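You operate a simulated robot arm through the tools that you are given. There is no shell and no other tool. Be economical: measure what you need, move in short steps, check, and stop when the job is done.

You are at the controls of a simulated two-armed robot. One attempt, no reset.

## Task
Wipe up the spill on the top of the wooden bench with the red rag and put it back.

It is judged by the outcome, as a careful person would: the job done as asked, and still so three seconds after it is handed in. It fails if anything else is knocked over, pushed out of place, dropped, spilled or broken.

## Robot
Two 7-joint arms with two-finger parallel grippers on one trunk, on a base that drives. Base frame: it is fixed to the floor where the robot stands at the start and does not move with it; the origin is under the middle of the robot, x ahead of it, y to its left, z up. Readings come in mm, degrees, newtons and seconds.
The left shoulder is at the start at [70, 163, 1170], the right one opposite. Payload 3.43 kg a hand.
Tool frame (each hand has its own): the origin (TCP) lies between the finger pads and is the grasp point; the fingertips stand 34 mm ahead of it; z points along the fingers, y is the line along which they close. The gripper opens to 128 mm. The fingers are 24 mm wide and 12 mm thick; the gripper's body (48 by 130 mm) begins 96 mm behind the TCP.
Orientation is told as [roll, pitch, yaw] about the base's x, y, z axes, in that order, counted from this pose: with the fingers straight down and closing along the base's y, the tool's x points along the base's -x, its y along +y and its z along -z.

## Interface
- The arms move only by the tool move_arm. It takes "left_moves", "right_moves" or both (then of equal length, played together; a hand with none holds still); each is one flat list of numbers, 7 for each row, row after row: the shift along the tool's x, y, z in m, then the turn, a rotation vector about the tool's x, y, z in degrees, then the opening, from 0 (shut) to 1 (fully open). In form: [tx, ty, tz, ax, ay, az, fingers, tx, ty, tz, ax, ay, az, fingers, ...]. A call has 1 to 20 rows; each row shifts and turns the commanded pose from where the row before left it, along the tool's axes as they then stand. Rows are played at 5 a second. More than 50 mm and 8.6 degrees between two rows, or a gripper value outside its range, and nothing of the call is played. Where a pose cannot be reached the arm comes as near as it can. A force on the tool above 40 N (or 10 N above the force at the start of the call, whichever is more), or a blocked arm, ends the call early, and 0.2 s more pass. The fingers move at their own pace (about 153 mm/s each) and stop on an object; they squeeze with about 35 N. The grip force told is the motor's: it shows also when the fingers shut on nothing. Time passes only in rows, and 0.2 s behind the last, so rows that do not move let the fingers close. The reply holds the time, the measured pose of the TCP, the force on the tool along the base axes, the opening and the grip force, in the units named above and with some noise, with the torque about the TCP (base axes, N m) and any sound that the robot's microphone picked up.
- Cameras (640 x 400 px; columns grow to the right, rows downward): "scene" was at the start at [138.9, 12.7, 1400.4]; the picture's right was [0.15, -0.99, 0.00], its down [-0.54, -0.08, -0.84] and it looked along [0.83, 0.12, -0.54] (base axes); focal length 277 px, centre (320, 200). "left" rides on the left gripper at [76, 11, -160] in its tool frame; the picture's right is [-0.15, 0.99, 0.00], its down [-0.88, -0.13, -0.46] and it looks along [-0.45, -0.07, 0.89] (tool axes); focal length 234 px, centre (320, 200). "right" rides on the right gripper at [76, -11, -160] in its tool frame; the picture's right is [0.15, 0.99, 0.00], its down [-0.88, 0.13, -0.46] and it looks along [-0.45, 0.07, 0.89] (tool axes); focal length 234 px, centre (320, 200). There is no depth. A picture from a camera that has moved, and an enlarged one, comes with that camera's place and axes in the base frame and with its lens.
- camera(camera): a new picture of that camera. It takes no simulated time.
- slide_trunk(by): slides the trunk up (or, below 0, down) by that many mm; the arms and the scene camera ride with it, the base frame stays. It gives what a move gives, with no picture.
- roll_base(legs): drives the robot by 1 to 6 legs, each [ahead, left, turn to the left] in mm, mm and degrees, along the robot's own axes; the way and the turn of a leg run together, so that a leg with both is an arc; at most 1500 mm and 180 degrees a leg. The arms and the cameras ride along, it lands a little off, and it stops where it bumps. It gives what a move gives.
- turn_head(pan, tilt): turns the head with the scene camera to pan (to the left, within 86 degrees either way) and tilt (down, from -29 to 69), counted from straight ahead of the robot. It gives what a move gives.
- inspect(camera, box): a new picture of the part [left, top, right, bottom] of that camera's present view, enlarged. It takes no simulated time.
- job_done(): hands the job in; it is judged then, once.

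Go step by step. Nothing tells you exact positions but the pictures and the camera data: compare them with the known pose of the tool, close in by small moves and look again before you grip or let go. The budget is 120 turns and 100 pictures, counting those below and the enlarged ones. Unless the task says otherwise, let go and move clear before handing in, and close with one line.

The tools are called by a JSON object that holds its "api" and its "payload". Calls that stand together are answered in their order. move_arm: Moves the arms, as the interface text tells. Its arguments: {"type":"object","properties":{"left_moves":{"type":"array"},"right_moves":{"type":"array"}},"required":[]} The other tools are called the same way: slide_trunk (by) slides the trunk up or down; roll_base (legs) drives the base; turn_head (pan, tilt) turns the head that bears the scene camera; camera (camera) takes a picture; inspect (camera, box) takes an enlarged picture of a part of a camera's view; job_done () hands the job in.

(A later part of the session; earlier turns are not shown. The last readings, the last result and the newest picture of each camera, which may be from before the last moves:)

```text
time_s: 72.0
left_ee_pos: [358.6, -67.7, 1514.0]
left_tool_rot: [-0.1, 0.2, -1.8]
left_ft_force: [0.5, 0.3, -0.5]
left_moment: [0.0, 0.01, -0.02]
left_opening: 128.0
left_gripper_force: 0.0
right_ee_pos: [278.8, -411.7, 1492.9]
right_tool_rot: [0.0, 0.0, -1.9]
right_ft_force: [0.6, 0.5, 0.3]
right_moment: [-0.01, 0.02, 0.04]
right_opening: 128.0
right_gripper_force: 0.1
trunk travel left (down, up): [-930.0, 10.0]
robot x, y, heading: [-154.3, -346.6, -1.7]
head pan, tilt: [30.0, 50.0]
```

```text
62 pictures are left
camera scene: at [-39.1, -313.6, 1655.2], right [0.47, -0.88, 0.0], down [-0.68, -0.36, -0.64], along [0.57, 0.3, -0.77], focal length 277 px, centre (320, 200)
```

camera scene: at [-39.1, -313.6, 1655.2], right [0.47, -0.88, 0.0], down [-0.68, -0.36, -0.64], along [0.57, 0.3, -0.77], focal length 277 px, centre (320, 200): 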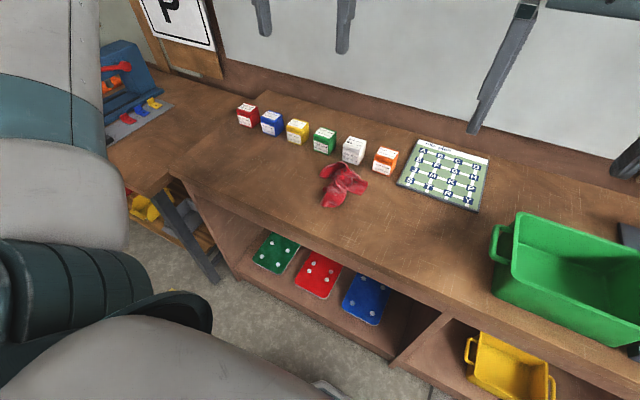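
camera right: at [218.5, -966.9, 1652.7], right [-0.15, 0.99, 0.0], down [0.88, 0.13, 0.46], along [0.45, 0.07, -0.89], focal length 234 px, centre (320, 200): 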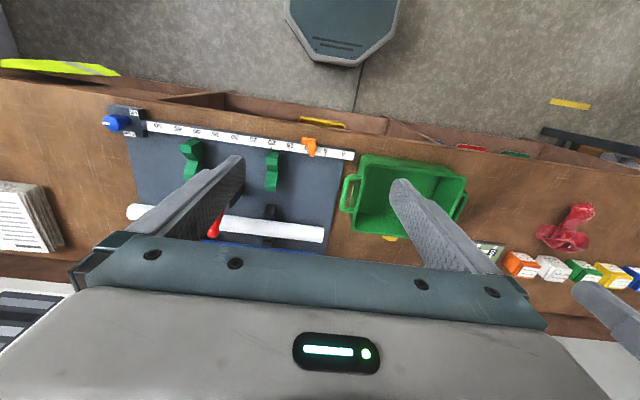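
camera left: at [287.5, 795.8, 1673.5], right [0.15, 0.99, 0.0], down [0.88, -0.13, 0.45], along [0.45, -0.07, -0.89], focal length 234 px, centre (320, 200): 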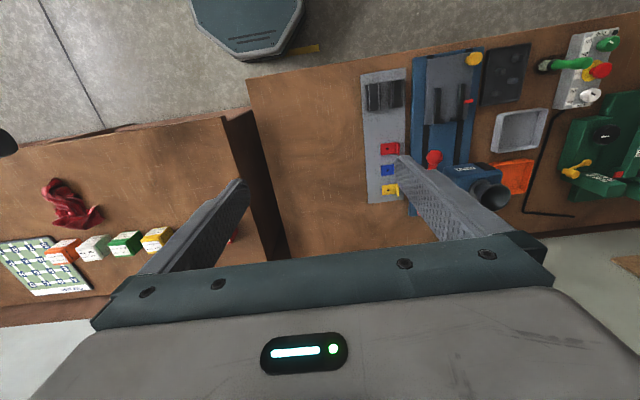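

The smudge looks like wood grain. The most likely hiding place is under the rag itself, so I'll return to the starting spot and get ready to lift it.

{"api": "roll_base", "payload": {"legs": [[0, 0, 1.8], [0, 347, 0], [154, 0, 0]]}}

{"api": "slide_trunk", "payload": {"by": -280}}

{"api": "turn_head", "payload": {"pan": -5, "tilt": 50}}

{"api": "camera", "payload": {"camera": "scene"}}

{"api": "camera", "payload": {"camera": "right"}}

```text
time_s: 75.7
left_ee_pos: [499.7, 296.0, 1513.7]
left_tool_rot: [0.0, -0.1, 0.1]
left_ft_force: [0.5, 0.9, 0.3]
left_moment: [0.0, -0.03, 0.0]
left_opening: 127.9
left_gripper_force: 0.0
right_ee_pos: [431.5, -50.0, 1493.4]
right_tool_rot: [0.0, -0.2, 0.1]
right_ft_force: [-0.3, -0.1, 0.7]
right_moment: [0.0, -0.03, 0.02]
right_opening: 128.1
right_gripper_force: 0.0
trunk travel left (down, up): [-930.0, 10.0]
robot x, y, heading: [-2.9, -2.7, 0.1]
head pan, tilt: [30.0, 50.0]
```

```text
time_s: 78.5
left_ee_pos: [502.6, 294.2, 1234.0]
left_tool_rot: [-0.1, -0.1, 0.1]
left_ft_force: [0.0, -0.3, -0.1]
left_moment: [0.0, 0.03, -0.02]
left_opening: 127.8
left_gripper_force: 0.1
right_ee_pos: [434.1, -52.5, 1212.8]
right_tool_rot: [0.0, 0.0, 0.1]
right_ft_force: [0.2, -1.3, -0.1]
right_moment: [-0.01, -0.02, -0.04]
right_opening: 128.1
right_gripper_force: 0.2
trunk travel left (down, up): [-650.0, 290.0]
robot x, y, heading: [-2.9, -2.6, 0.2]
head pan, tilt: [30.0, 50.0]
```

```text
time_s: 79.5
left_ee_pos: [502.1, 295.6, 1232.9]
left_tool_rot: [-0.1, 0.0, 0.1]
left_ft_force: [0.5, -0.3, 0.1]
left_moment: [0.04, -0.03, -0.01]
left_opening: 128.0
left_gripper_force: 0.1
right_ee_pos: [434.1, -51.2, 1213.1]
right_tool_rot: [0.0, 0.1, 0.1]
right_ft_force: [-1.1, -0.4, -1.1]
right_moment: [-0.03, 0.01, 0.0]
right_opening: 128.0
right_gripper_force: 0.0
trunk travel left (down, up): [-650.0, 290.0]
robot x, y, heading: [-5.4, -1.0, 0.1]
head pan, tilt: [-5.0, 50.0]
```

```text
61 pictures are left
camera scene: at [123.8, -8.5, 1375.2], right [-0.08, -1.0, 0.0], down [-0.76, 0.06, -0.64], along [0.64, -0.05, -0.77], focal length 277 px, centre (320, 200)
```

scene: 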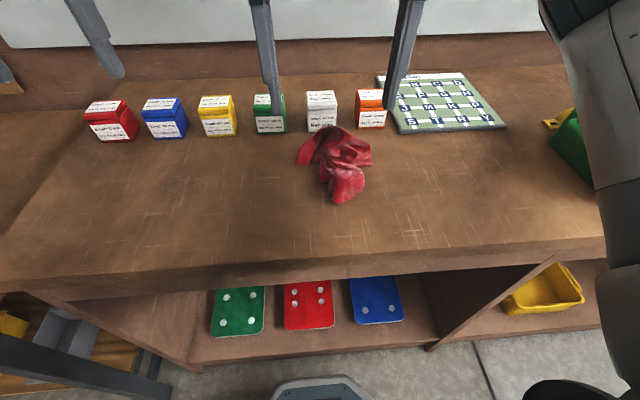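

```text
60 pictures are left
camera right: at [358.0, -62.6, 1372.7], right [-0.15, 0.99, 0.0], down [0.88, 0.13, 0.46], along [0.45, 0.07, -0.89], focal length 234 px, centre (320, 200)
```

right: 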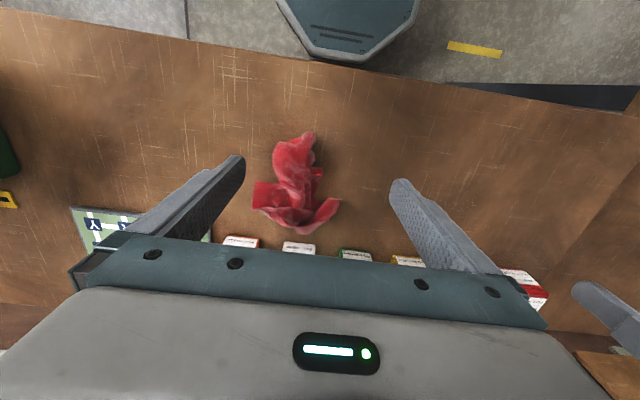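

The rag spans about x 450–620, y −165–10, with its ridge near (525, −83). I'll move the right hand above it.

{"api": "move_arm", "payload": {"right_moves": [-0.032, -0.011, 0.03, 0, 0, 0, 1, -0.032, -0.011, 0.03, 0, 0, 0, 1, -0.032, -0.01, 0.03, 0, 0, 0, 1, 0, 0, 0.03, 0, 0, 0, 1]}}

{"api": "camera", "payload": {"camera": "right"}}

{"api": "camera", "payload": {"camera": "scene"}}

```text
time_s: 80.5
left_ee_pos: [504.9, 294.8, 1234.0]
left_tool_rot: [-0.1, 0.1, 0.1]
left_ft_force: [-0.9, -0.7, 0.4]
left_moment: [0.03, -0.01, -0.02]
left_opening: 127.8
left_gripper_force: 0.1
right_ee_pos: [532.0, -83.4, 1091.9]
right_tool_rot: [0.0, 0.1, 0.1]
right_ft_force: [-0.3, -0.2, 0.5]
right_moment: [-0.01, -0.01, -0.02]
right_opening: 128.0
right_gripper_force: 0.1
trunk travel left (down, up): [-650.0, 290.0]
robot x, y, heading: [-5.5, -4.1, 0.3]
head pan, tilt: [-5.0, 50.0]
```

```text
59 pictures are left
camera right: at [455.1, -95.3, 1252.7], right [-0.15, 0.99, 0.0], down [0.88, 0.13, 0.46], along [0.45, 0.07, -0.89], focal length 234 px, centre (320, 200)
```

right: 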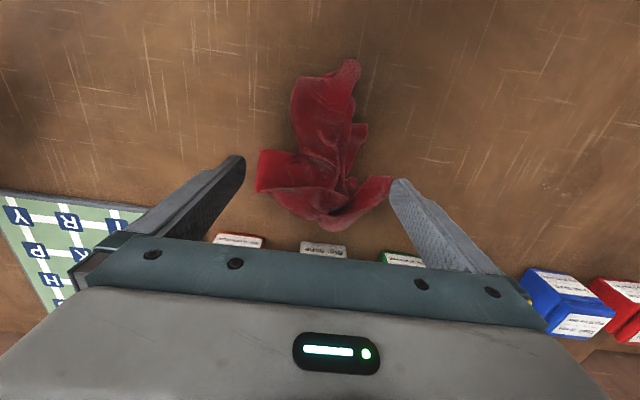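

```text
58 pictures are left
camera scene: at [124.2, -9.0, 1375.2], right [-0.09, -1.0, 0.0], down [-0.76, 0.07, -0.64], along [0.64, -0.05, -0.77], focal length 277 px, centre (320, 200)
```

scene: 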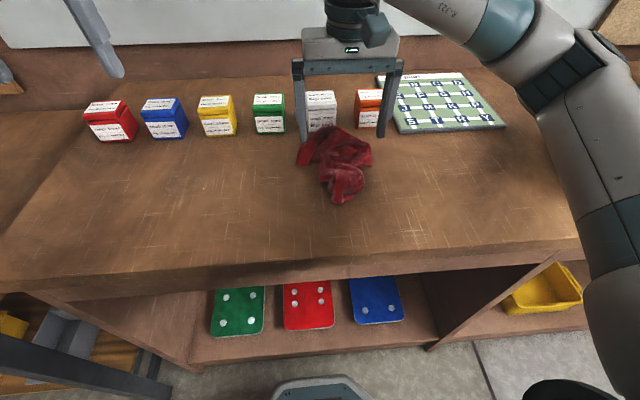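

The ridge of the rag lies a bit nearer; I'll aim at (503, −75), go down and grip.

{"api": "move_arm", "payload": {"right_moves": [0.028, 0.008, 0.03, 0, 0, 0, 1, 0, 0, 0.03, 0, 0, 0, 1, 0, 0, 0.025, 0, 0, 0, 1, 0, 0, 0.016, 0, 0, 0, 1]}}

{"api": "camera", "payload": {"camera": "right"}}

{"api": "camera", "payload": {"camera": "scene"}}

```text
time_s: 81.4
left_ee_pos: [503.6, 296.2, 1233.7]
left_tool_rot: [0.0, 0.0, 0.1]
left_ft_force: [0.6, 0.1, -0.4]
left_moment: [0.0, 0.03, 0.03]
left_opening: 128.0
left_gripper_force: 0.0
right_ee_pos: [500.9, -74.5, 1013.8]
right_tool_rot: [0.0, -0.4, 0.2]
right_ft_force: [-11.5, 1.0, 11.8]
right_moment: [-0.86, 0.55, -0.83]
right_opening: 127.7
right_gripper_force: 0.0
trunk travel left (down, up): [-650.0, 290.0]
robot x, y, heading: [-5.6, -0.4, 0.1]
head pan, tilt: [-5.0, 50.0]
stopped in row 4 (right hand): the force on the tool passed its limit (the readings are from after the stop); the commanded pose is now the measured one
```

```text
57 pictures are left
camera right: at [423.8, -86.3, 1173.6], right [-0.15, 0.99, 0.0], down [0.88, 0.13, 0.46], along [0.46, 0.07, -0.89], focal length 234 px, centre (320, 200)
```

right: 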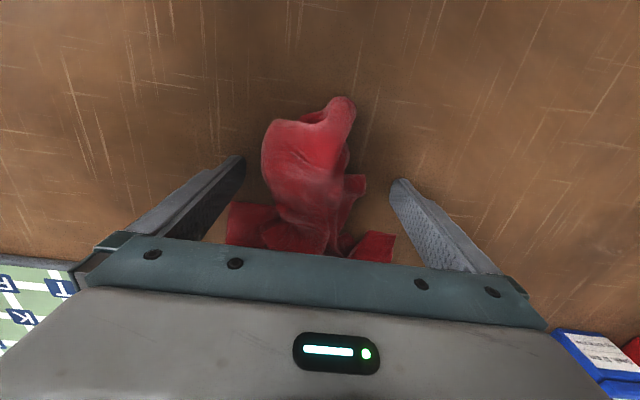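

```text
56 pictures are left
camera scene: at [122.1, -8.5, 1375.3], right [-0.09, -1.0, 0.0], down [-0.76, 0.07, -0.64], along [0.64, -0.06, -0.77], focal length 277 px, centre (320, 200)
```

scene: 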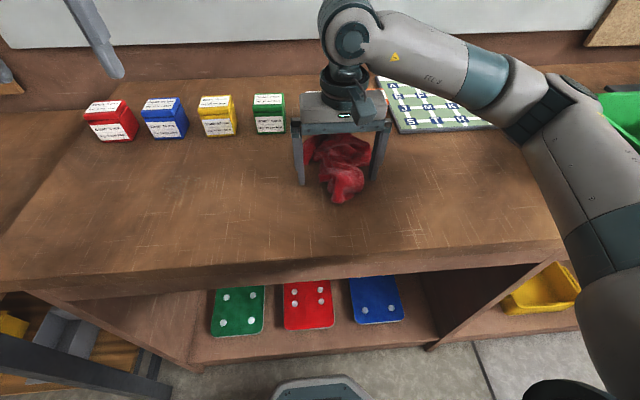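

The right fingertip touched the rag's flap at about z 980. I'll lift, shift nearer to the lobe at about (472, −90) and try again.

{"api": "move_arm", "payload": {"right_moves": [0, 0, -0.04, 0, 0, 0, 1, 0.03, -0.016, 0, 0, 0, 0, 1]}}

{"api": "camera", "payload": {"camera": "right"}}

{"api": "inspect", "payload": {"camera": "scene", "box": [260, 100, 420, 220]}}

```text
time_s: 82.0
left_ee_pos: [502.8, 294.3, 1235.8]
left_tool_rot: [0.0, 0.1, 0.0]
left_ft_force: [0.3, -0.6, 0.6]
left_moment: [0.03, -0.03, -0.01]
left_opening: 128.0
left_gripper_force: 0.1
right_ee_pos: [472.6, -91.3, 1052.4]
right_tool_rot: [0.2, -0.4, 0.2]
right_ft_force: [-0.4, -0.5, 0.3]
right_moment: [0.05, -0.01, 0.0]
right_opening: 127.9
right_gripper_force: 0.1
trunk travel left (down, up): [-650.0, 290.0]
robot x, y, heading: [-2.4, -6.0, 0.5]
head pan, tilt: [-5.0, 50.0]
```

```text
55 pictures are left
camera right: at [394.7, -104.0, 1212.7], right [-0.15, 0.99, 0.0], down [0.88, 0.13, 0.46], along [0.46, 0.07, -0.89], focal length 234 px, centre (320, 200)
```

right: 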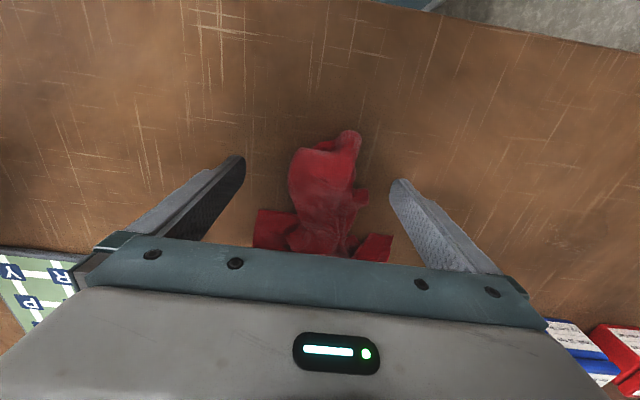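

```text
3.33 times, centred on (340, 160) of scene
camera zoom: at [123.0, -10.4, 1375.2], right [-0.09, -1.0, 0.0], down [-0.76, 0.07, -0.64], along [0.64, -0.05, -0.77], focal length 923 px, centre (253, 333)
```

zoom: 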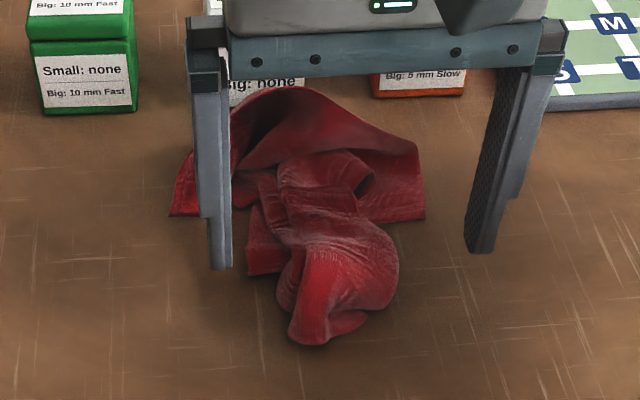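

Good alignment: the lobe is centred between the fingers. Going down.

{"api": "move_arm", "payload": {"right_moves": [0, 0, 0.025, 0, 0, 0, 1, 0, 0, 0.02, 0, 0, 0, 1, 0, 0, 0.015, 0, 0, 0, 1]}}

{"api": "camera", "payload": {"camera": "right"}}

{"api": "inspect", "payload": {"camera": "scene", "box": [260, 100, 420, 220]}}

```text
time_s: 82.6
left_ee_pos: [501.9, 294.6, 1233.0]
left_tool_rot: [-0.1, 0.0, 0.1]
left_ft_force: [0.4, -0.3, -0.4]
left_moment: [-0.02, 0.02, -0.05]
left_opening: 128.2
left_gripper_force: 0.0
right_ee_pos: [472.9, -91.1, 1014.8]
right_tool_rot: [0.3, -0.7, 0.0]
right_ft_force: [-12.5, 0.9, 13.5]
right_moment: [-0.9, 0.6, -0.88]
right_opening: 127.9
right_gripper_force: 0.0
trunk travel left (down, up): [-650.0, 290.0]
robot x, y, heading: [-5.7, -1.0, 0.4]
head pan, tilt: [-5.0, 50.0]
stopped in row 3 (right hand): the force on the tool passed its limit (the readings are from after the stop); the commanded pose is now the measured one
```

```text
53 pictures are left
camera right: at [393.9, -103.2, 1173.3], right [-0.15, 0.99, 0.0], down [0.87, 0.13, 0.47], along [0.46, 0.07, -0.88], focal length 234 px, centre (320, 200)
```

right: 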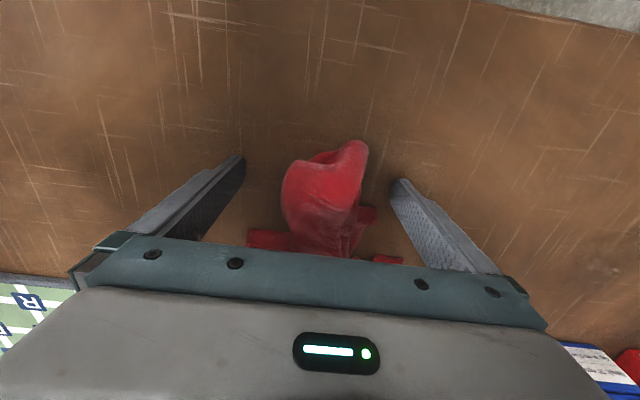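

```text
3.33 times, centred on (340, 160) of scene
camera zoom: at [122.4, -8.6, 1375.4], right [-0.09, -1.0, 0.0], down [-0.76, 0.07, -0.64], along [0.64, -0.06, -0.77], focal length 923 px, centre (253, 333)
```

zoom: 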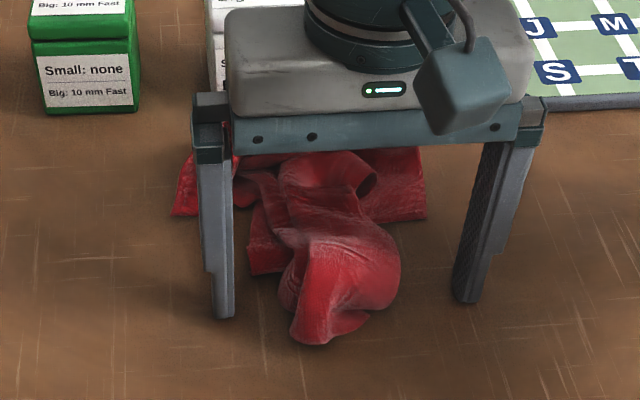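

Both contacts occurred at TCP z≈1014, and re-triangulating the board corner gives the bench top at about z 980, so the fingertips are simply on the bench. The lobe is between the fingers; I'll lift 3 mm and grip.

{"api": "move_arm", "payload": {"right_moves": [0, 0, -0.004, 0, 0, 0, 1, 0, 0, 0, 0, 0, 0, 0, 0, 0, 0, 0, 0, 0, 0, 0, 0, 0, 0, 0, 0, 0, 0, 0, 0, 0, 0, 0, 0]}}

{"api": "camera", "payload": {"camera": "right"}}

{"api": "inspect", "payload": {"camera": "scene", "box": [260, 100, 420, 220]}}

```text
time_s: 83.8
left_ee_pos: [504.2, 295.4, 1233.3]
left_tool_rot: [-0.2, 0.1, 0.1]
left_ft_force: [-0.1, 0.5, 0.1]
left_moment: [-0.01, 0.01, 0.01]
left_opening: 127.8
left_gripper_force: 0.1
right_ee_pos: [474.2, -91.0, 1016.7]
right_tool_rot: [0.2, -0.8, 0.1]
right_ft_force: [0.4, -0.4, 2.9]
right_moment: [0.01, -0.05, -0.01]
right_opening: 5.6
right_gripper_force: 35.3
trunk travel left (down, up): [-650.0, 290.0]
robot x, y, heading: [-1.6, -3.5, 0.1]
head pan, tilt: [-5.0, 50.0]
```

```text
51 pictures are left
camera right: at [395.5, -103.0, 1176.2], right [-0.15, 0.99, 0.0], down [0.87, 0.13, 0.47], along [0.46, 0.07, -0.88], focal length 234 px, centre (320, 200)
```

right: 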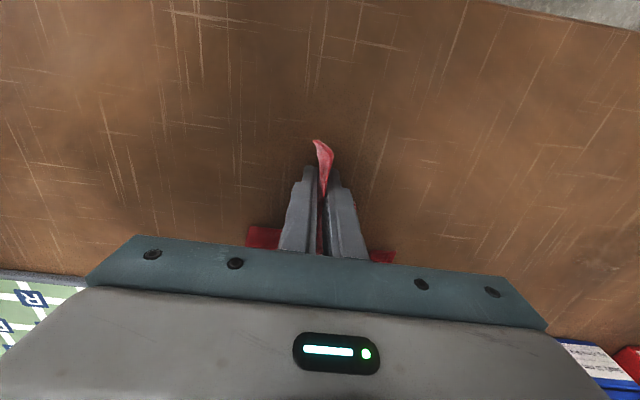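

```text
3.33 times, centred on (340, 160) of scene
camera zoom: at [123.7, -8.6, 1375.2], right [-0.09, -1.0, 0.0], down [-0.76, 0.07, -0.64], along [0.64, -0.06, -0.77], focal length 923 px, centre (253, 333)
```

zoom: 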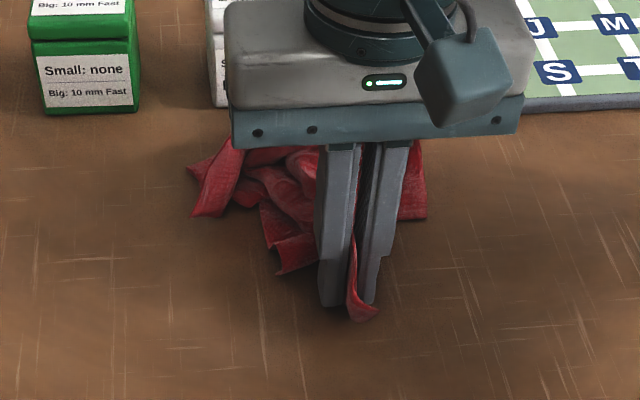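

The rag is soft and gripped. I'll lift it straight up slowly and look beneath.

{"api": "move_arm", "payload": {"right_moves": [0, 0, -0.04, 0, 0, 0, 0, 0, 0, -0.04, 0, 0, 0, 0, 0, 0, -0.04, 0, 0, 0, 0, 0, 0, -0.04, 0, 0, 0, 0, 0, 0, -0.03, 0, 0, 0, 0, 0, 0, 0, 0, 0, 0, 0]}}

{"api": "camera", "payload": {"camera": "scene"}}

{"api": "camera", "payload": {"camera": "left"}}

{"api": "camera", "payload": {"camera": "right"}}

```text
time_s: 85.2
left_ee_pos: [503.8, 295.2, 1234.0]
left_tool_rot: [0.0, 0.1, 0.2]
left_ft_force: [-0.7, -0.6, 0.8]
left_moment: [0.01, 0.04, -0.01]
left_opening: 127.9
left_gripper_force: 0.1
right_ee_pos: [471.9, -92.0, 1206.7]
right_tool_rot: [0.2, -0.7, 0.2]
right_ft_force: [0.2, -0.8, 0.6]
right_moment: [0.0, 0.01, -0.03]
right_opening: 5.8
right_gripper_force: 34.6
trunk travel left (down, up): [-650.0, 290.0]
robot x, y, heading: [0.7, -3.2, 0.0]
head pan, tilt: [-5.0, 50.0]
```

```text
49 pictures are left
camera scene: at [124.6, -8.9, 1375.1], right [-0.09, -1.0, 0.0], down [-0.76, 0.07, -0.64], along [0.64, -0.06, -0.77], focal length 277 px, centre (320, 200)
```

scene: 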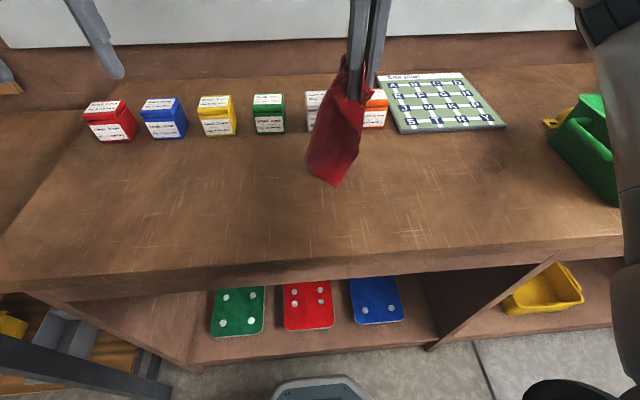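

```text
48 pictures are left
camera left: at [428.4, 305.5, 1393.0], right [0.14, 0.99, 0.0], down [0.88, -0.13, 0.45], along [0.45, -0.07, -0.89], focal length 234 px, centre (320, 200)
```

left: 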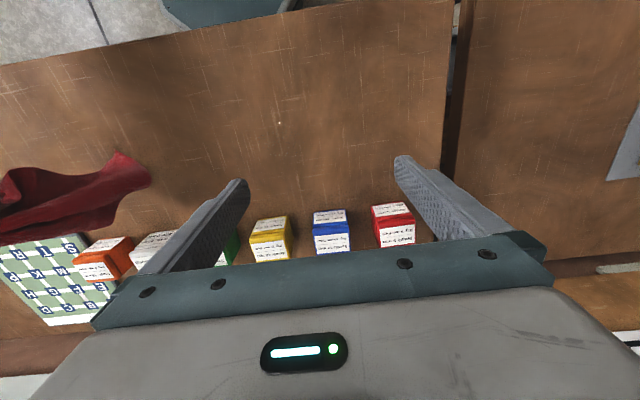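

```text
47 pictures are left
camera right: at [394.0, -104.3, 1365.4], right [-0.15, 0.99, 0.0], down [0.87, 0.13, 0.47], along [0.46, 0.07, -0.88], focal length 234 px, centre (320, 200)
```

right: 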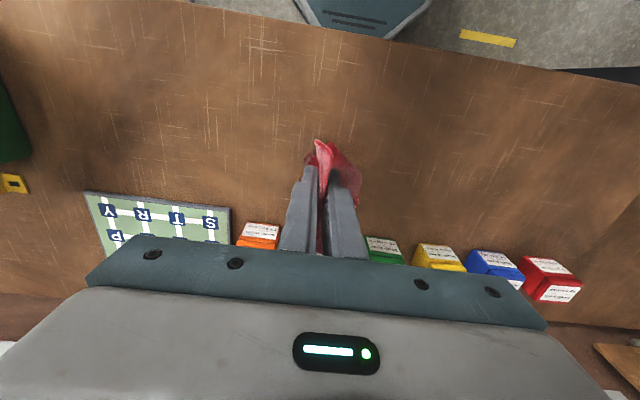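

Nothing under the rag, but I now notice a faint glint on the bench around (500, 228), seen by both wrist cameras: perhaps a clear puddle. Zooming in.

{"api": "inspect", "payload": {"camera": "left", "box": [210, 70, 370, 170]}}

{"api": "inspect", "payload": {"camera": "right", "box": [400, 80, 640, 230]}}

{"api": "inspect", "payload": {"camera": "scene", "box": [80, 130, 300, 260]}}

```text
4.00 times, centred on (290, 120) of left
camera zoom: at [428.4, 305.5, 1393.0], right [0.14, 0.99, 0.0], down [0.88, -0.13, 0.45], along [0.45, -0.07, -0.89], focal length 937 px, centre (440, 520)
```

zoom: 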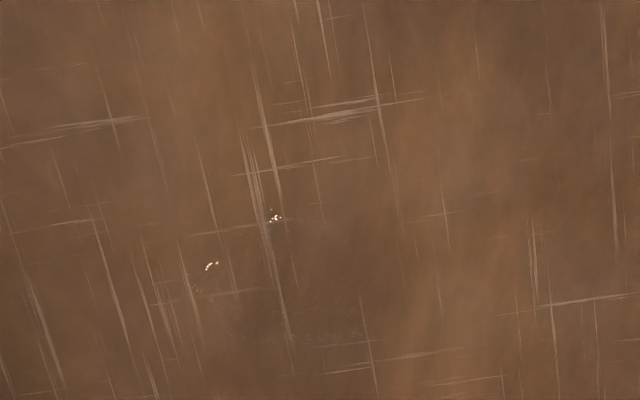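

```text
2.67 times, centred on (520, 155) of right
camera zoom: at [394.0, -104.3, 1365.4], right [-0.15, 0.99, 0.0], down [0.87, 0.13, 0.47], along [0.46, 0.07, -0.88], focal length 624 px, centre (-213, 320)
```

zoom: 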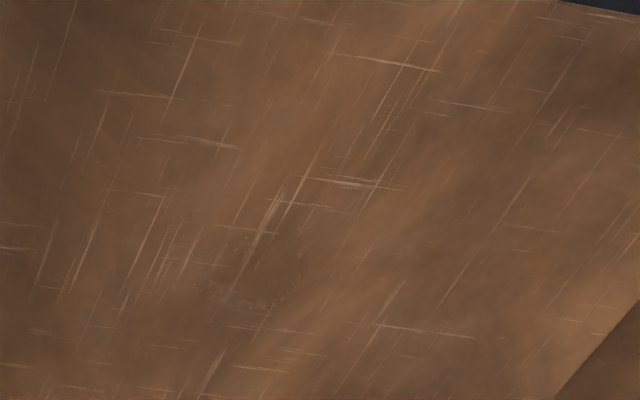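

```text
2.91 times, centred on (190, 195) of scene
camera zoom: at [124.6, -8.9, 1375.1], right [-0.09, -1.0, 0.0], down [-0.76, 0.07, -0.64], along [0.64, -0.06, -0.77], focal length 806 px, centre (698, 214)
```

zoom: 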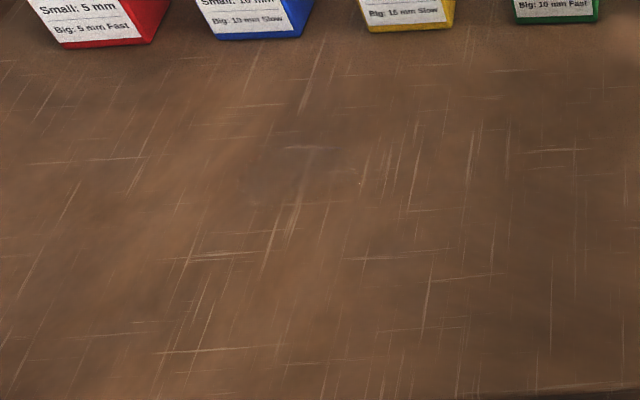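

There is a faint, clear puddle (~80×65 mm) centred about (510, 222). I'll raise the rag slightly and shift the base left 300 mm so the right hand can wipe it comfortably.

{"api": "move_arm", "payload": {"right_moves": [0, 0, -0.04, 0, 0, 0, 0]}}

{"api": "roll_base", "payload": {"legs": [[0, 305, 0]]}}

{"api": "turn_head", "payload": {"pan": -5, "tilt": 50}}

{"api": "camera", "payload": {"camera": "scene"}}

{"api": "camera", "payload": {"camera": "right"}}

```text
time_s: 85.6
left_ee_pos: [501.0, 295.6, 1234.0]
left_tool_rot: [-0.1, 0.1, 0.1]
left_ft_force: [-1.7, 0.6, 0.3]
left_moment: [-0.03, -0.08, -0.01]
left_opening: 128.3
left_gripper_force: 0.2
right_ee_pos: [469.6, -90.4, 1247.4]
right_tool_rot: [0.1, -0.7, 0.2]
right_ft_force: [-1.2, -0.1, -0.3]
right_moment: [-0.02, -0.01, 0.01]
right_opening: 5.7
right_gripper_force: 35.3
trunk travel left (down, up): [-650.0, 290.0]
robot x, y, heading: [-3.3, -3.9, 0.2]
head pan, tilt: [-5.0, 50.0]
```

```text
time_s: 87.7
left_ee_pos: [503.9, 598.1, 1232.7]
left_tool_rot: [0.0, 0.1, 0.1]
left_ft_force: [0.2, -0.9, -0.3]
left_moment: [0.0, -0.01, -0.01]
left_opening: 127.9
left_gripper_force: 0.1
right_ee_pos: [471.8, 211.7, 1246.0]
right_tool_rot: [0.2, -0.8, 0.1]
right_ft_force: [-0.2, -0.2, -0.1]
right_moment: [-0.01, 0.03, -0.02]
right_opening: 5.5
right_gripper_force: 35.1
trunk travel left (down, up): [-650.0, 290.0]
robot x, y, heading: [0.0, 304.7, 0.2]
head pan, tilt: [-5.0, 50.0]
```

```text
time_s: 88.3
left_ee_pos: [504.3, 599.0, 1232.9]
left_tool_rot: [-0.2, 0.0, 0.1]
left_ft_force: [0.2, -0.7, 0.2]
left_moment: [-0.02, 0.0, 0.02]
left_opening: 128.0
left_gripper_force: 0.0
right_ee_pos: [470.3, 212.4, 1247.0]
right_tool_rot: [0.1, -0.7, 0.2]
right_ft_force: [0.0, 0.2, -0.3]
right_moment: [-0.01, 0.0, 0.01]
right_opening: 5.6
right_gripper_force: 34.8
trunk travel left (down, up): [-650.0, 290.0]
robot x, y, heading: [-3.3, 299.4, 0.1]
head pan, tilt: [-5.0, 50.0]
```

```text
43 pictures are left
camera scene: at [123.6, 296.0, 1375.2], right [-0.09, -1.0, 0.0], down [-0.76, 0.07, -0.64], along [0.64, -0.06, -0.77], focal length 277 px, centre (320, 200)
```

scene: 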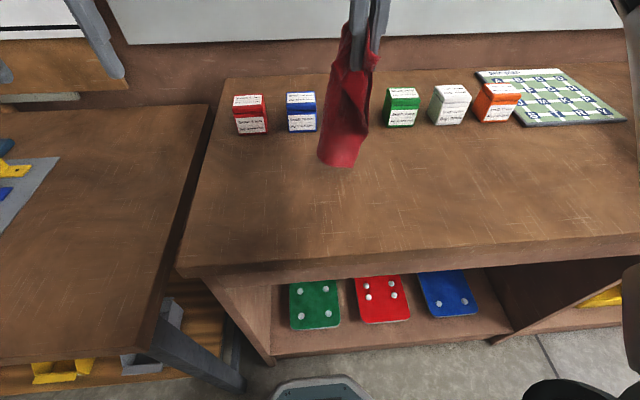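

```text
42 pictures are left
camera right: at [392.2, 200.6, 1405.5], right [-0.15, 0.99, 0.0], down [0.87, 0.13, 0.47], along [0.46, 0.07, -0.88], focal length 234 px, centre (320, 200)
```

right: 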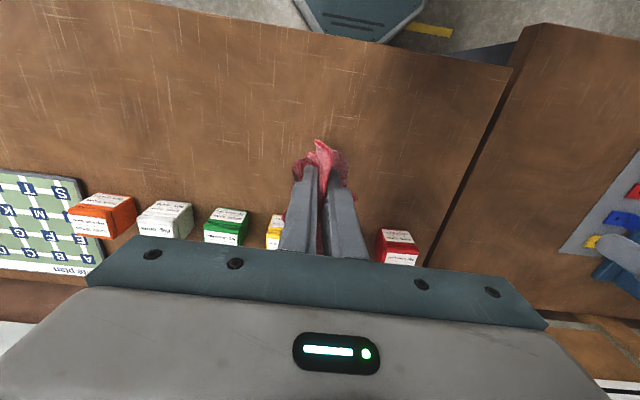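

The rag hangs about 190 mm below the fingertips. I'll lower it over the puddle so it bunches on it.

{"api": "move_arm", "payload": {"right_moves": [-0.02, 0.008, 0.04, 0, 0, 0, 0, -0.01, 0, 0.04, 0, 0, 0, 0, 0, 0, 0.04, 0, 0, 0, 0, 0, 0, 0.04, 0, 0, 0, 0, 0, 0, 0.04, 0, 0, 0, 0, 0, 0, 0.01, 0, 0, 0, 0]}}

{"api": "camera", "payload": {"camera": "scene"}}

{"api": "camera", "payload": {"camera": "right"}}

```text
time_s: 89.7
left_ee_pos: [503.4, 599.8, 1234.0]
left_tool_rot: [-0.1, 0.0, 0.2]
left_ft_force: [0.2, 0.4, 0.4]
left_moment: [0.01, 0.01, -0.01]
left_opening: 127.8
left_gripper_force: 0.1
right_ee_pos: [502.4, 221.2, 1036.5]
right_tool_rot: [0.2, -0.9, 0.1]
right_ft_force: [0.5, 0.0, 0.1]
right_moment: [0.02, 0.0, 0.0]
right_opening: 5.2
right_gripper_force: 35.0
trunk travel left (down, up): [-650.0, 290.0]
robot x, y, heading: [-1.4, 303.2, -0.1]
head pan, tilt: [-5.0, 50.0]
```

```text
41 pictures are left
camera scene: at [123.5, 295.9, 1375.2], right [-0.09, -1.0, 0.0], down [-0.76, 0.07, -0.64], along [0.64, -0.06, -0.77], focal length 277 px, centre (320, 200)
```

scene: 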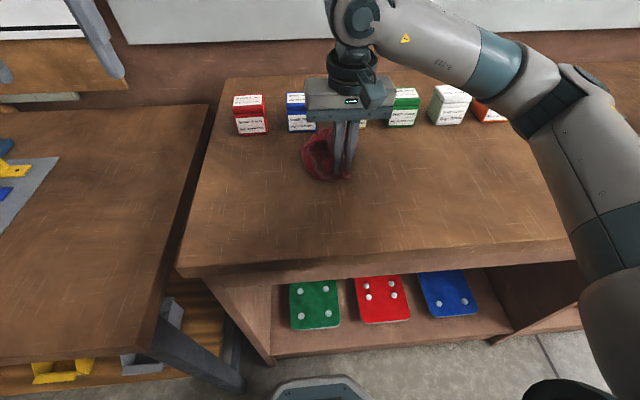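

```text
40 pictures are left
camera right: at [424.6, 209.3, 1195.1], right [-0.15, 0.99, 0.0], down [0.87, 0.13, 0.47], along [0.46, 0.07, -0.88], focal length 234 px, centre (320, 200)
```

right: 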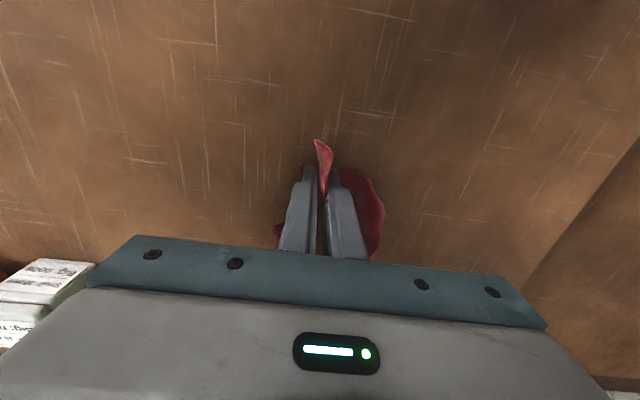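

The rag is bunched on the puddle. I'll press down a bit more and wipe in a zigzag.

{"api": "move_arm", "payload": {"right_moves": [0, 0, 0.014, 0, 0, 0, 0, 0.02, 0.025, 0, 0, 0, 0, 0, 0.02, 0.025, 0, 0, 0, 0, 0, 0, -0.025, 0, 0, 0, 0, 0, 0, -0.025, 0, 0, 0, 0, 0, 0, -0.025, 0, 0, 0, 0, 0, 0, -0.025, 0, 0, 0, 0, 0, 0, -0.025, 0, 0, 0, 0, 0, -0.02, 0, 0, 0, 0, 0, 0, 0, 0.025, 0, 0, 0, 0, 0, 0, 0.025, 0, 0, 0, 0, 0, 0, 0.025, 0, 0, 0, 0, 0, 0, 0.025, 0, 0, 0, 0, 0, 0, 0.025, 0, 0, 0, 0, 0, -0.02, 0, 0, 0, 0, 0, 0, 0, -0.025, 0, 0, 0, 0, 0, 0, -0.025, 0, 0, 0, 0, 0, 0, -0.025, 0, 0, 0, 0, 0, 0, -0.025, 0, 0, 0, 0, 0, 0, -0.025, 0, 0, 0, 0, 0]}}

{"api": "camera", "payload": {"camera": "right"}}

{"api": "inspect", "payload": {"camera": "scene", "box": [220, 80, 480, 240]}}

```text
time_s: 93.9
left_ee_pos: [503.4, 597.7, 1234.3]
left_tool_rot: [0.1, 0.1, 0.1]
left_ft_force: [-0.4, 0.2, -0.5]
left_moment: [0.05, -0.01, 0.0]
left_opening: 128.1
left_gripper_force: 0.0
right_ee_pos: [503.9, 146.3, 1022.6]
right_tool_rot: [0.2, -0.6, 0.1]
right_ft_force: [-0.5, -0.8, -0.5]
right_moment: [0.04, -0.01, 0.0]
right_opening: 5.2
right_gripper_force: 35.0
trunk travel left (down, up): [-650.0, 290.0]
robot x, y, heading: [-5.0, 305.0, 0.0]
head pan, tilt: [-5.0, 50.0]
```

```text
39 pictures are left
camera right: at [424.7, 134.2, 1181.8], right [-0.15, 0.99, 0.0], down [0.87, 0.13, 0.47], along [0.46, 0.07, -0.88], focal length 234 px, centre (320, 200)
```

right: 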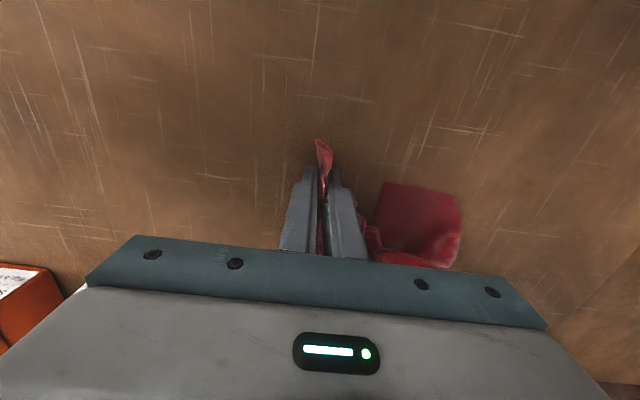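

```text
2.46 times, centred on (350, 160) of scene
camera zoom: at [123.4, 294.7, 1375.2], right [-0.09, -1.0, 0.0], down [-0.76, 0.07, -0.64], along [0.64, -0.05, -0.77], focal length 682 px, centre (246, 298)
```

zoom: 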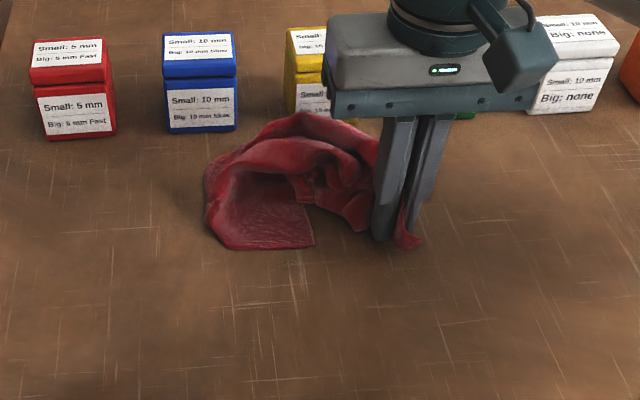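

The rag trails to the left/forward. I'll do another round of strokes, nearer rows included.

{"api": "move_arm", "payload": {"right_moves": [0, 0.025, 0, 0, 0, 0, 0, 0, 0.025, 0, 0, 0, 0, 0, 0, 0.025, 0, 0, 0, 0, 0, 0, 0.025, 0, 0, 0, 0, 0, 0, 0.025, 0, 0, 0, 0, 0, 0, 0.025, 0, 0, 0, 0, 0, 0.025, 0, 0, 0, 0, 0, 0, 0, -0.025, 0, 0, 0, 0, 0, 0, -0.025, 0, 0, 0, 0, 0, 0, -0.025, 0, 0, 0, 0, 0, 0, -0.025, 0, 0, 0, 0, 0, 0, -0.025, 0, 0, 0, 0, 0, 0, -0.025, 0, 0, 0, 0, 0, 0.025, 0, 0, 0, 0, 0, 0, 0, 0.025, 0, 0, 0, 0, 0, 0, 0.025, 0, 0, 0, 0, 0, 0, 0.025, 0, 0, 0, 0, 0, 0.025, 0, 0, 0, 0, 0, 0, 0.025, 0, 0, 0, 0, 0, 0]}}

{"api": "inspect", "payload": {"camera": "scene", "box": [220, 80, 480, 240]}}

{"api": "camera", "payload": {"camera": "right"}}

```text
time_s: 97.9
left_ee_pos: [504.1, 598.8, 1233.7]
left_tool_rot: [-0.1, 0.0, 0.1]
left_ft_force: [-0.4, 0.1, -0.6]
left_moment: [-0.01, -0.02, 0.03]
left_opening: 127.6
left_gripper_force: 0.1
right_ee_pos: [402.2, 222.0, 1022.5]
right_tool_rot: [0.4, -0.9, 0.0]
right_ft_force: [-0.3, 0.9, -0.2]
right_moment: [0.01, -0.02, 0.0]
right_opening: 5.7
right_gripper_force: 35.0
trunk travel left (down, up): [-650.0, 290.0]
robot x, y, heading: [-1.7, 305.7, -0.0]
head pan, tilt: [-5.0, 50.0]
```

```text
2.46 times, centred on (350, 160) of scene
camera zoom: at [123.2, 296.1, 1375.2], right [-0.09, -1.0, 0.0], down [-0.76, 0.07, -0.64], along [0.64, -0.06, -0.77], focal length 682 px, centre (246, 298)
```

zoom: 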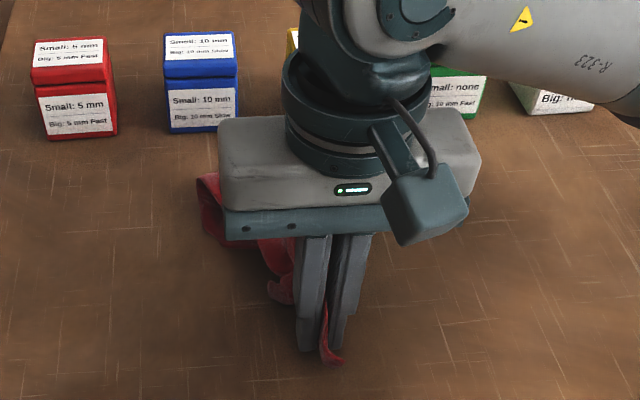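

```text
36 pictures are left
camera right: at [324.4, 209.6, 1180.6], right [-0.15, 0.99, 0.0], down [0.87, 0.13, 0.47], along [0.46, 0.07, -0.88], focal length 234 px, centre (320, 200)
```

right: 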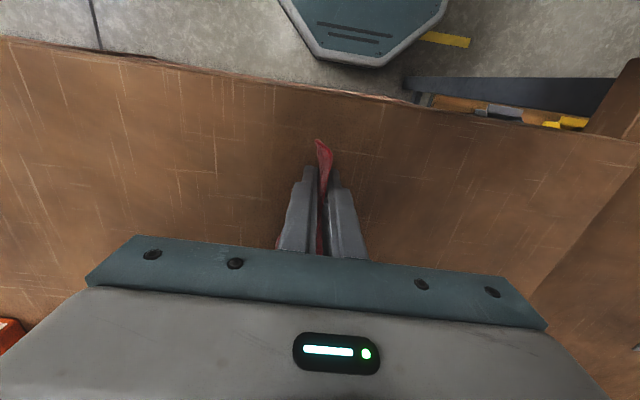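

Now I'll lift the rag and move it aside to check the spot.

{"api": "move_arm", "payload": {"right_moves": [0, 0, -0.045, 0, 0, 0, 0, 0, 0, -0.045, 0, 0, 0, 0, 0, 0, -0.045, 0, 0, 0, 0, 0, -0.02, -0.045, 0, 0, 0, 0, 0, -0.03, -0.045, 0, 0, 0, 0, 0, -0.04, 0, 0, 0, 0, 0, 0, -0.04, 0, 0, 0, 0, 0, 0, 0, 0, 0, 0, 0, 0]}}

{"api": "inspect", "payload": {"camera": "scene", "box": [240, 100, 440, 230]}}

{"api": "inspect", "payload": {"camera": "right", "box": [320, 60, 560, 220]}}

```text
refused: row 5 steps farther than a row can; nothing moved
```

```text
3.08 times, centred on (340, 165) of scene
camera zoom: at [123.2, 296.1, 1375.2], right [-0.09, -1.0, 0.0], down [-0.76, 0.07, -0.64], along [0.64, -0.06, -0.77], focal length 852 px, centre (258, 308)
```

zoom: 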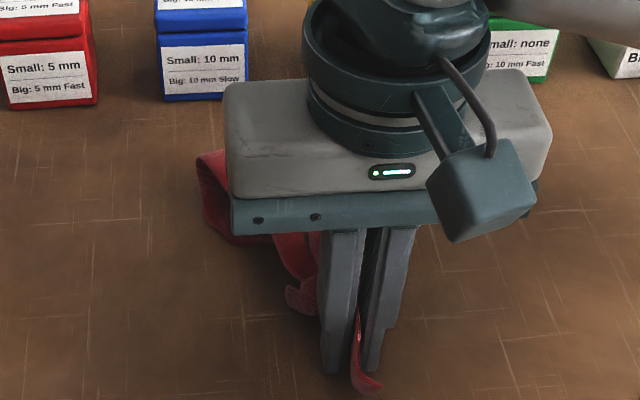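

```text
2.50 times, centred on (440, 140) of right
camera zoom: at [324.4, 209.6, 1180.6], right [-0.15, 0.99, 0.0], down [0.87, 0.13, 0.47], along [0.46, 0.07, -0.88], focal length 585 px, centre (20, 350)
```

zoom: 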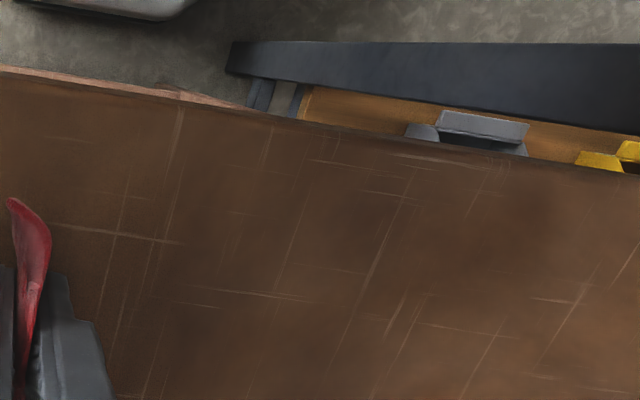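

One row was too long; I'll repeat with shorter steps.

{"api": "move_arm", "payload": {"right_moves": [0, 0, -0.045, 0, 0, 0, 0, 0, 0, -0.045, 0, 0, 0, 0, 0, 0, -0.045, 0, 0, 0, 0, 0, 0, -0.045, 0, 0, 0, 0, 0, 0, -0.045, 0, 0, 0, 0, 0, -0.045, 0, 0, 0, 0, 0, 0, -0.045, 0, 0, 0, 0, 0, 0, -0.045, 0, 0, 0, 0, 0, 0, 0, 0, 0, 0, 0, 0]}}

{"api": "inspect", "payload": {"camera": "scene", "box": [240, 100, 440, 230]}}

{"api": "inspect", "payload": {"camera": "right", "box": [320, 60, 560, 220]}}

```text
time_s: 99.9
left_ee_pos: [504.8, 599.5, 1233.5]
left_tool_rot: [-0.1, 0.1, 0.1]
left_ft_force: [-0.4, -0.9, -0.7]
left_moment: [-0.03, -0.02, 0.0]
left_opening: 128.2
left_gripper_force: 0.0
right_ee_pos: [401.0, 86.5, 1245.8]
right_tool_rot: [0.1, -0.7, 0.1]
right_ft_force: [-0.9, 0.4, -1.5]
right_moment: [-0.01, 0.03, -0.03]
right_opening: 5.7
right_gripper_force: 34.6
trunk travel left (down, up): [-650.0, 290.0]
robot x, y, heading: [-3.1, 305.4, 0.1]
head pan, tilt: [-5.0, 50.0]
```

```text
3.08 times, centred on (340, 165) of scene
camera zoom: at [124.4, 296.6, 1375.0], right [-0.09, -1.0, 0.0], down [-0.76, 0.07, -0.64], along [0.64, -0.06, -0.77], focal length 852 px, centre (258, 308)
```

zoom: 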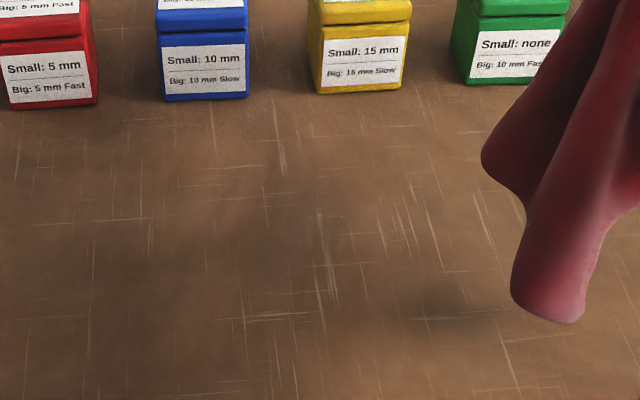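

```text
2.50 times, centred on (440, 140) of right
camera zoom: at [322.4, 73.7, 1405.3], right [-0.15, 0.99, 0.0], down [0.87, 0.13, 0.47], along [0.46, 0.07, -0.88], focal length 585 px, centre (20, 350)
```

zoom: 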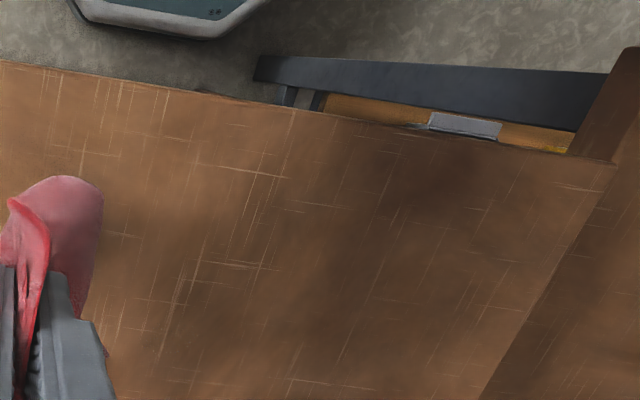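

Some faint trace may remain; zooming further.

{"api": "inspect", "payload": {"camera": "scene", "box": [300, 145, 380, 195]}}

{"api": "inspect", "payload": {"camera": "right", "box": [350, 150, 510, 250]}}

```text
8.00 times, centred on (340, 170) of scene
camera zoom: at [124.4, 296.6, 1375.0], right [-0.09, -1.0, 0.0], down [-0.76, 0.07, -0.64], along [0.64, -0.06, -0.77], focal length 2216 px, centre (160, 440)
```

zoom: 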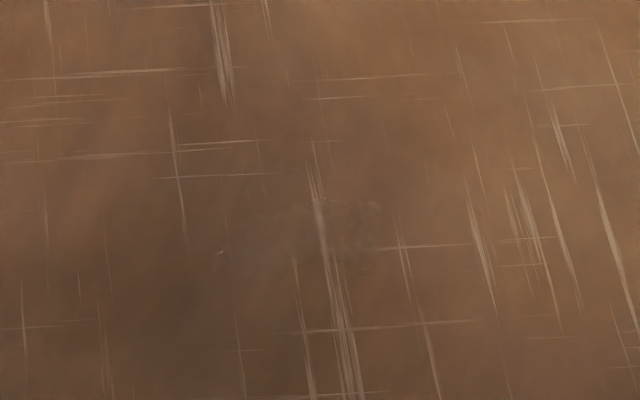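

```text
4.00 times, centred on (430, 200) of right
camera zoom: at [322.4, 73.7, 1405.3], right [-0.15, 0.99, 0.0], down [0.87, 0.13, 0.47], along [0.46, 0.07, -0.88], focal length 937 px, centre (-120, 200)
```

zoom: 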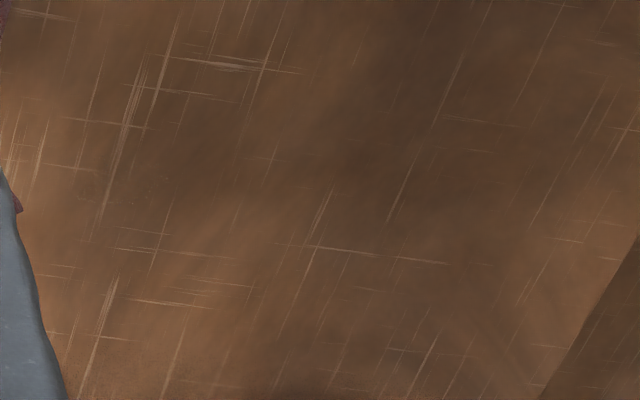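

A smaller residue (~45 mm) remains around (515, 222). I'll go back and wipe again with more strokes right on it.

{"api": "move_arm", "payload": {"right_moves": [-0.03, 0.031, 0, 0, 0, 0, 0, -0.03, 0.031, 0, 0, 0, 0, 0, -0.03, 0.031, 0, 0, 0, 0, 0, -0.025, 0.025, 0, 0, 0, 0, 0, 0, 0, 0, 0, 0, 0, 0, 0, 0, 0.045, 0, 0, 0, 0, 0, 0, 0.045, 0, 0, 0, 0, 0, 0, 0.045, 0, 0, 0, 0, 0, 0, 0.045, 0, 0, 0, 0, 0, 0, 0.04, 0, 0, 0, 0, 0, 0, 0.008, 0, 0, 0, 0]}}

{"api": "move_arm", "payload": {"right_moves": [0, -0.03, 0, 0, 0, 0, 0, 0, -0.03, 0, 0, 0, 0, 0, 0, -0.03, 0, 0, 0, 0, 0, 0, 0.03, 0, 0, 0, 0, 0, 0, 0.03, 0, 0, 0, 0, 0, 0, 0.03, 0, 0, 0, 0, 0, 0, 0.03, 0, 0, 0, 0, 0, 0, 0.03, 0, 0, 0, 0, 0, 0, 0.03, 0, 0, 0, 0, 0, 0.015, -0.03, 0, 0, 0, 0, 0, 0, -0.03, 0, 0, 0, 0, 0, 0, -0.03, 0, 0, 0, 0, 0, 0, -0.03, 0, 0, 0, 0, 0, 0, -0.03, 0, 0, 0, 0, 0, 0, -0.03, 0, 0, 0, 0, 0]}}

{"api": "inspect", "payload": {"camera": "scene", "box": [220, 80, 480, 240]}}

```text
time_s: 102.3
left_ee_pos: [502.4, 599.5, 1236.1]
left_tool_rot: [-0.1, 0.1, 0.1]
left_ft_force: [0.0, 0.2, -0.2]
left_moment: [0.02, 0.01, -0.03]
left_opening: 127.9
left_gripper_force: 0.1
right_ee_pos: [518.4, 202.9, 1019.7]
right_tool_rot: [0.3, -0.8, 0.2]
right_ft_force: [0.6, -0.5, 0.4]
right_moment: [0.01, 0.0, 0.01]
right_opening: 5.6
right_gripper_force: 35.2
trunk travel left (down, up): [-650.0, 290.0]
robot x, y, heading: [-5.2, 303.6, 0.1]
head pan, tilt: [-5.0, 50.0]
```

```text
time_s: 105.5
left_ee_pos: [502.4, 597.8, 1233.4]
left_tool_rot: [0.0, 0.1, 0.1]
left_ft_force: [-0.5, 0.0, -0.2]
left_moment: [0.01, -0.03, 0.02]
left_opening: 127.8
left_gripper_force: 0.0
right_ee_pos: [504.6, 112.0, 1019.4]
right_tool_rot: [0.2, -0.8, 0.1]
right_ft_force: [0.1, -0.9, 0.1]
right_moment: [0.03, -0.01, -0.01]
right_opening: 5.4
right_gripper_force: 34.9
trunk travel left (down, up): [-650.0, 290.0]
robot x, y, heading: [-3.5, 301.9, 0.0]
head pan, tilt: [-5.0, 50.0]
```

```text
2.46 times, centred on (350, 160) of scene
camera zoom: at [123.0, 294.3, 1375.2], right [-0.09, -1.0, 0.0], down [-0.76, 0.07, -0.64], along [0.64, -0.05, -0.77], focal length 682 px, centre (246, 298)
```

zoom: 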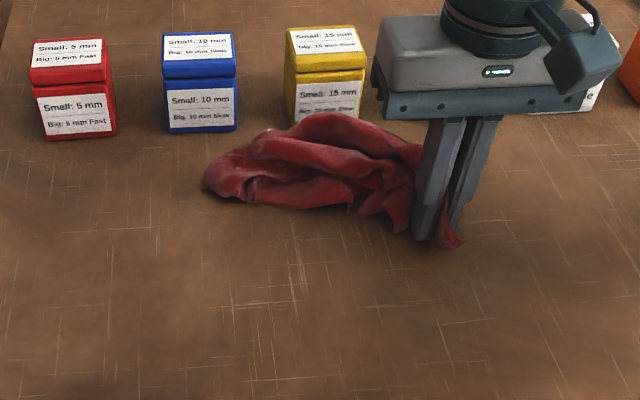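

The rag currently lies just beyond the spot; let me check the spot now.

{"api": "inspect", "payload": {"camera": "scene", "box": [300, 145, 380, 195]}}

{"api": "inspect", "payload": {"camera": "right", "box": [320, 100, 560, 250]}}

```text
8.00 times, centred on (340, 170) of scene
camera zoom: at [123.0, 294.3, 1375.2], right [-0.09, -1.0, 0.0], down [-0.76, 0.07, -0.64], along [0.64, -0.05, -0.77], focal length 2216 px, centre (160, 440)
```

zoom: 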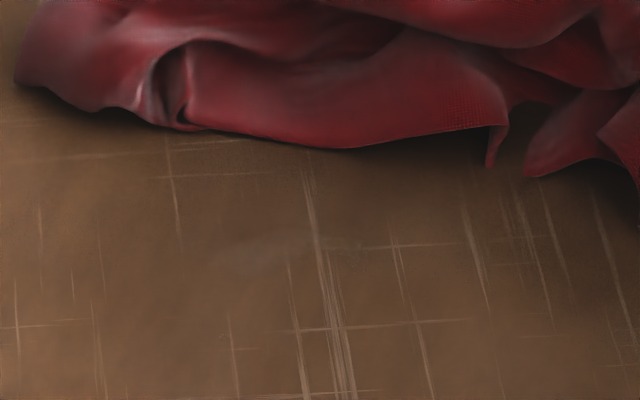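

```text
2.67 times, centred on (440, 175) of right
camera zoom: at [425.2, 100.1, 1178.5], right [-0.15, 0.99, 0.0], down [0.87, 0.13, 0.47], along [0.46, 0.07, -0.88], focal length 624 px, centre (0, 267)
```

zoom: 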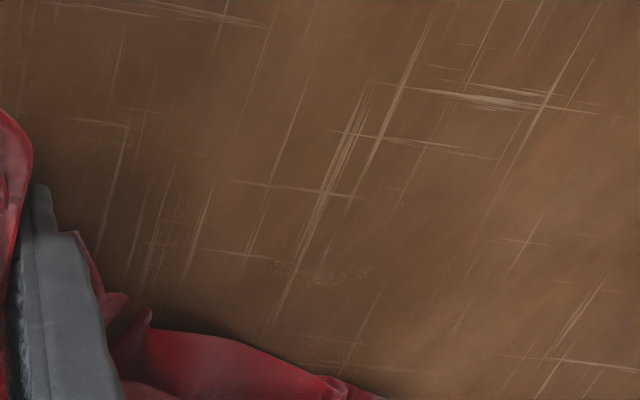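

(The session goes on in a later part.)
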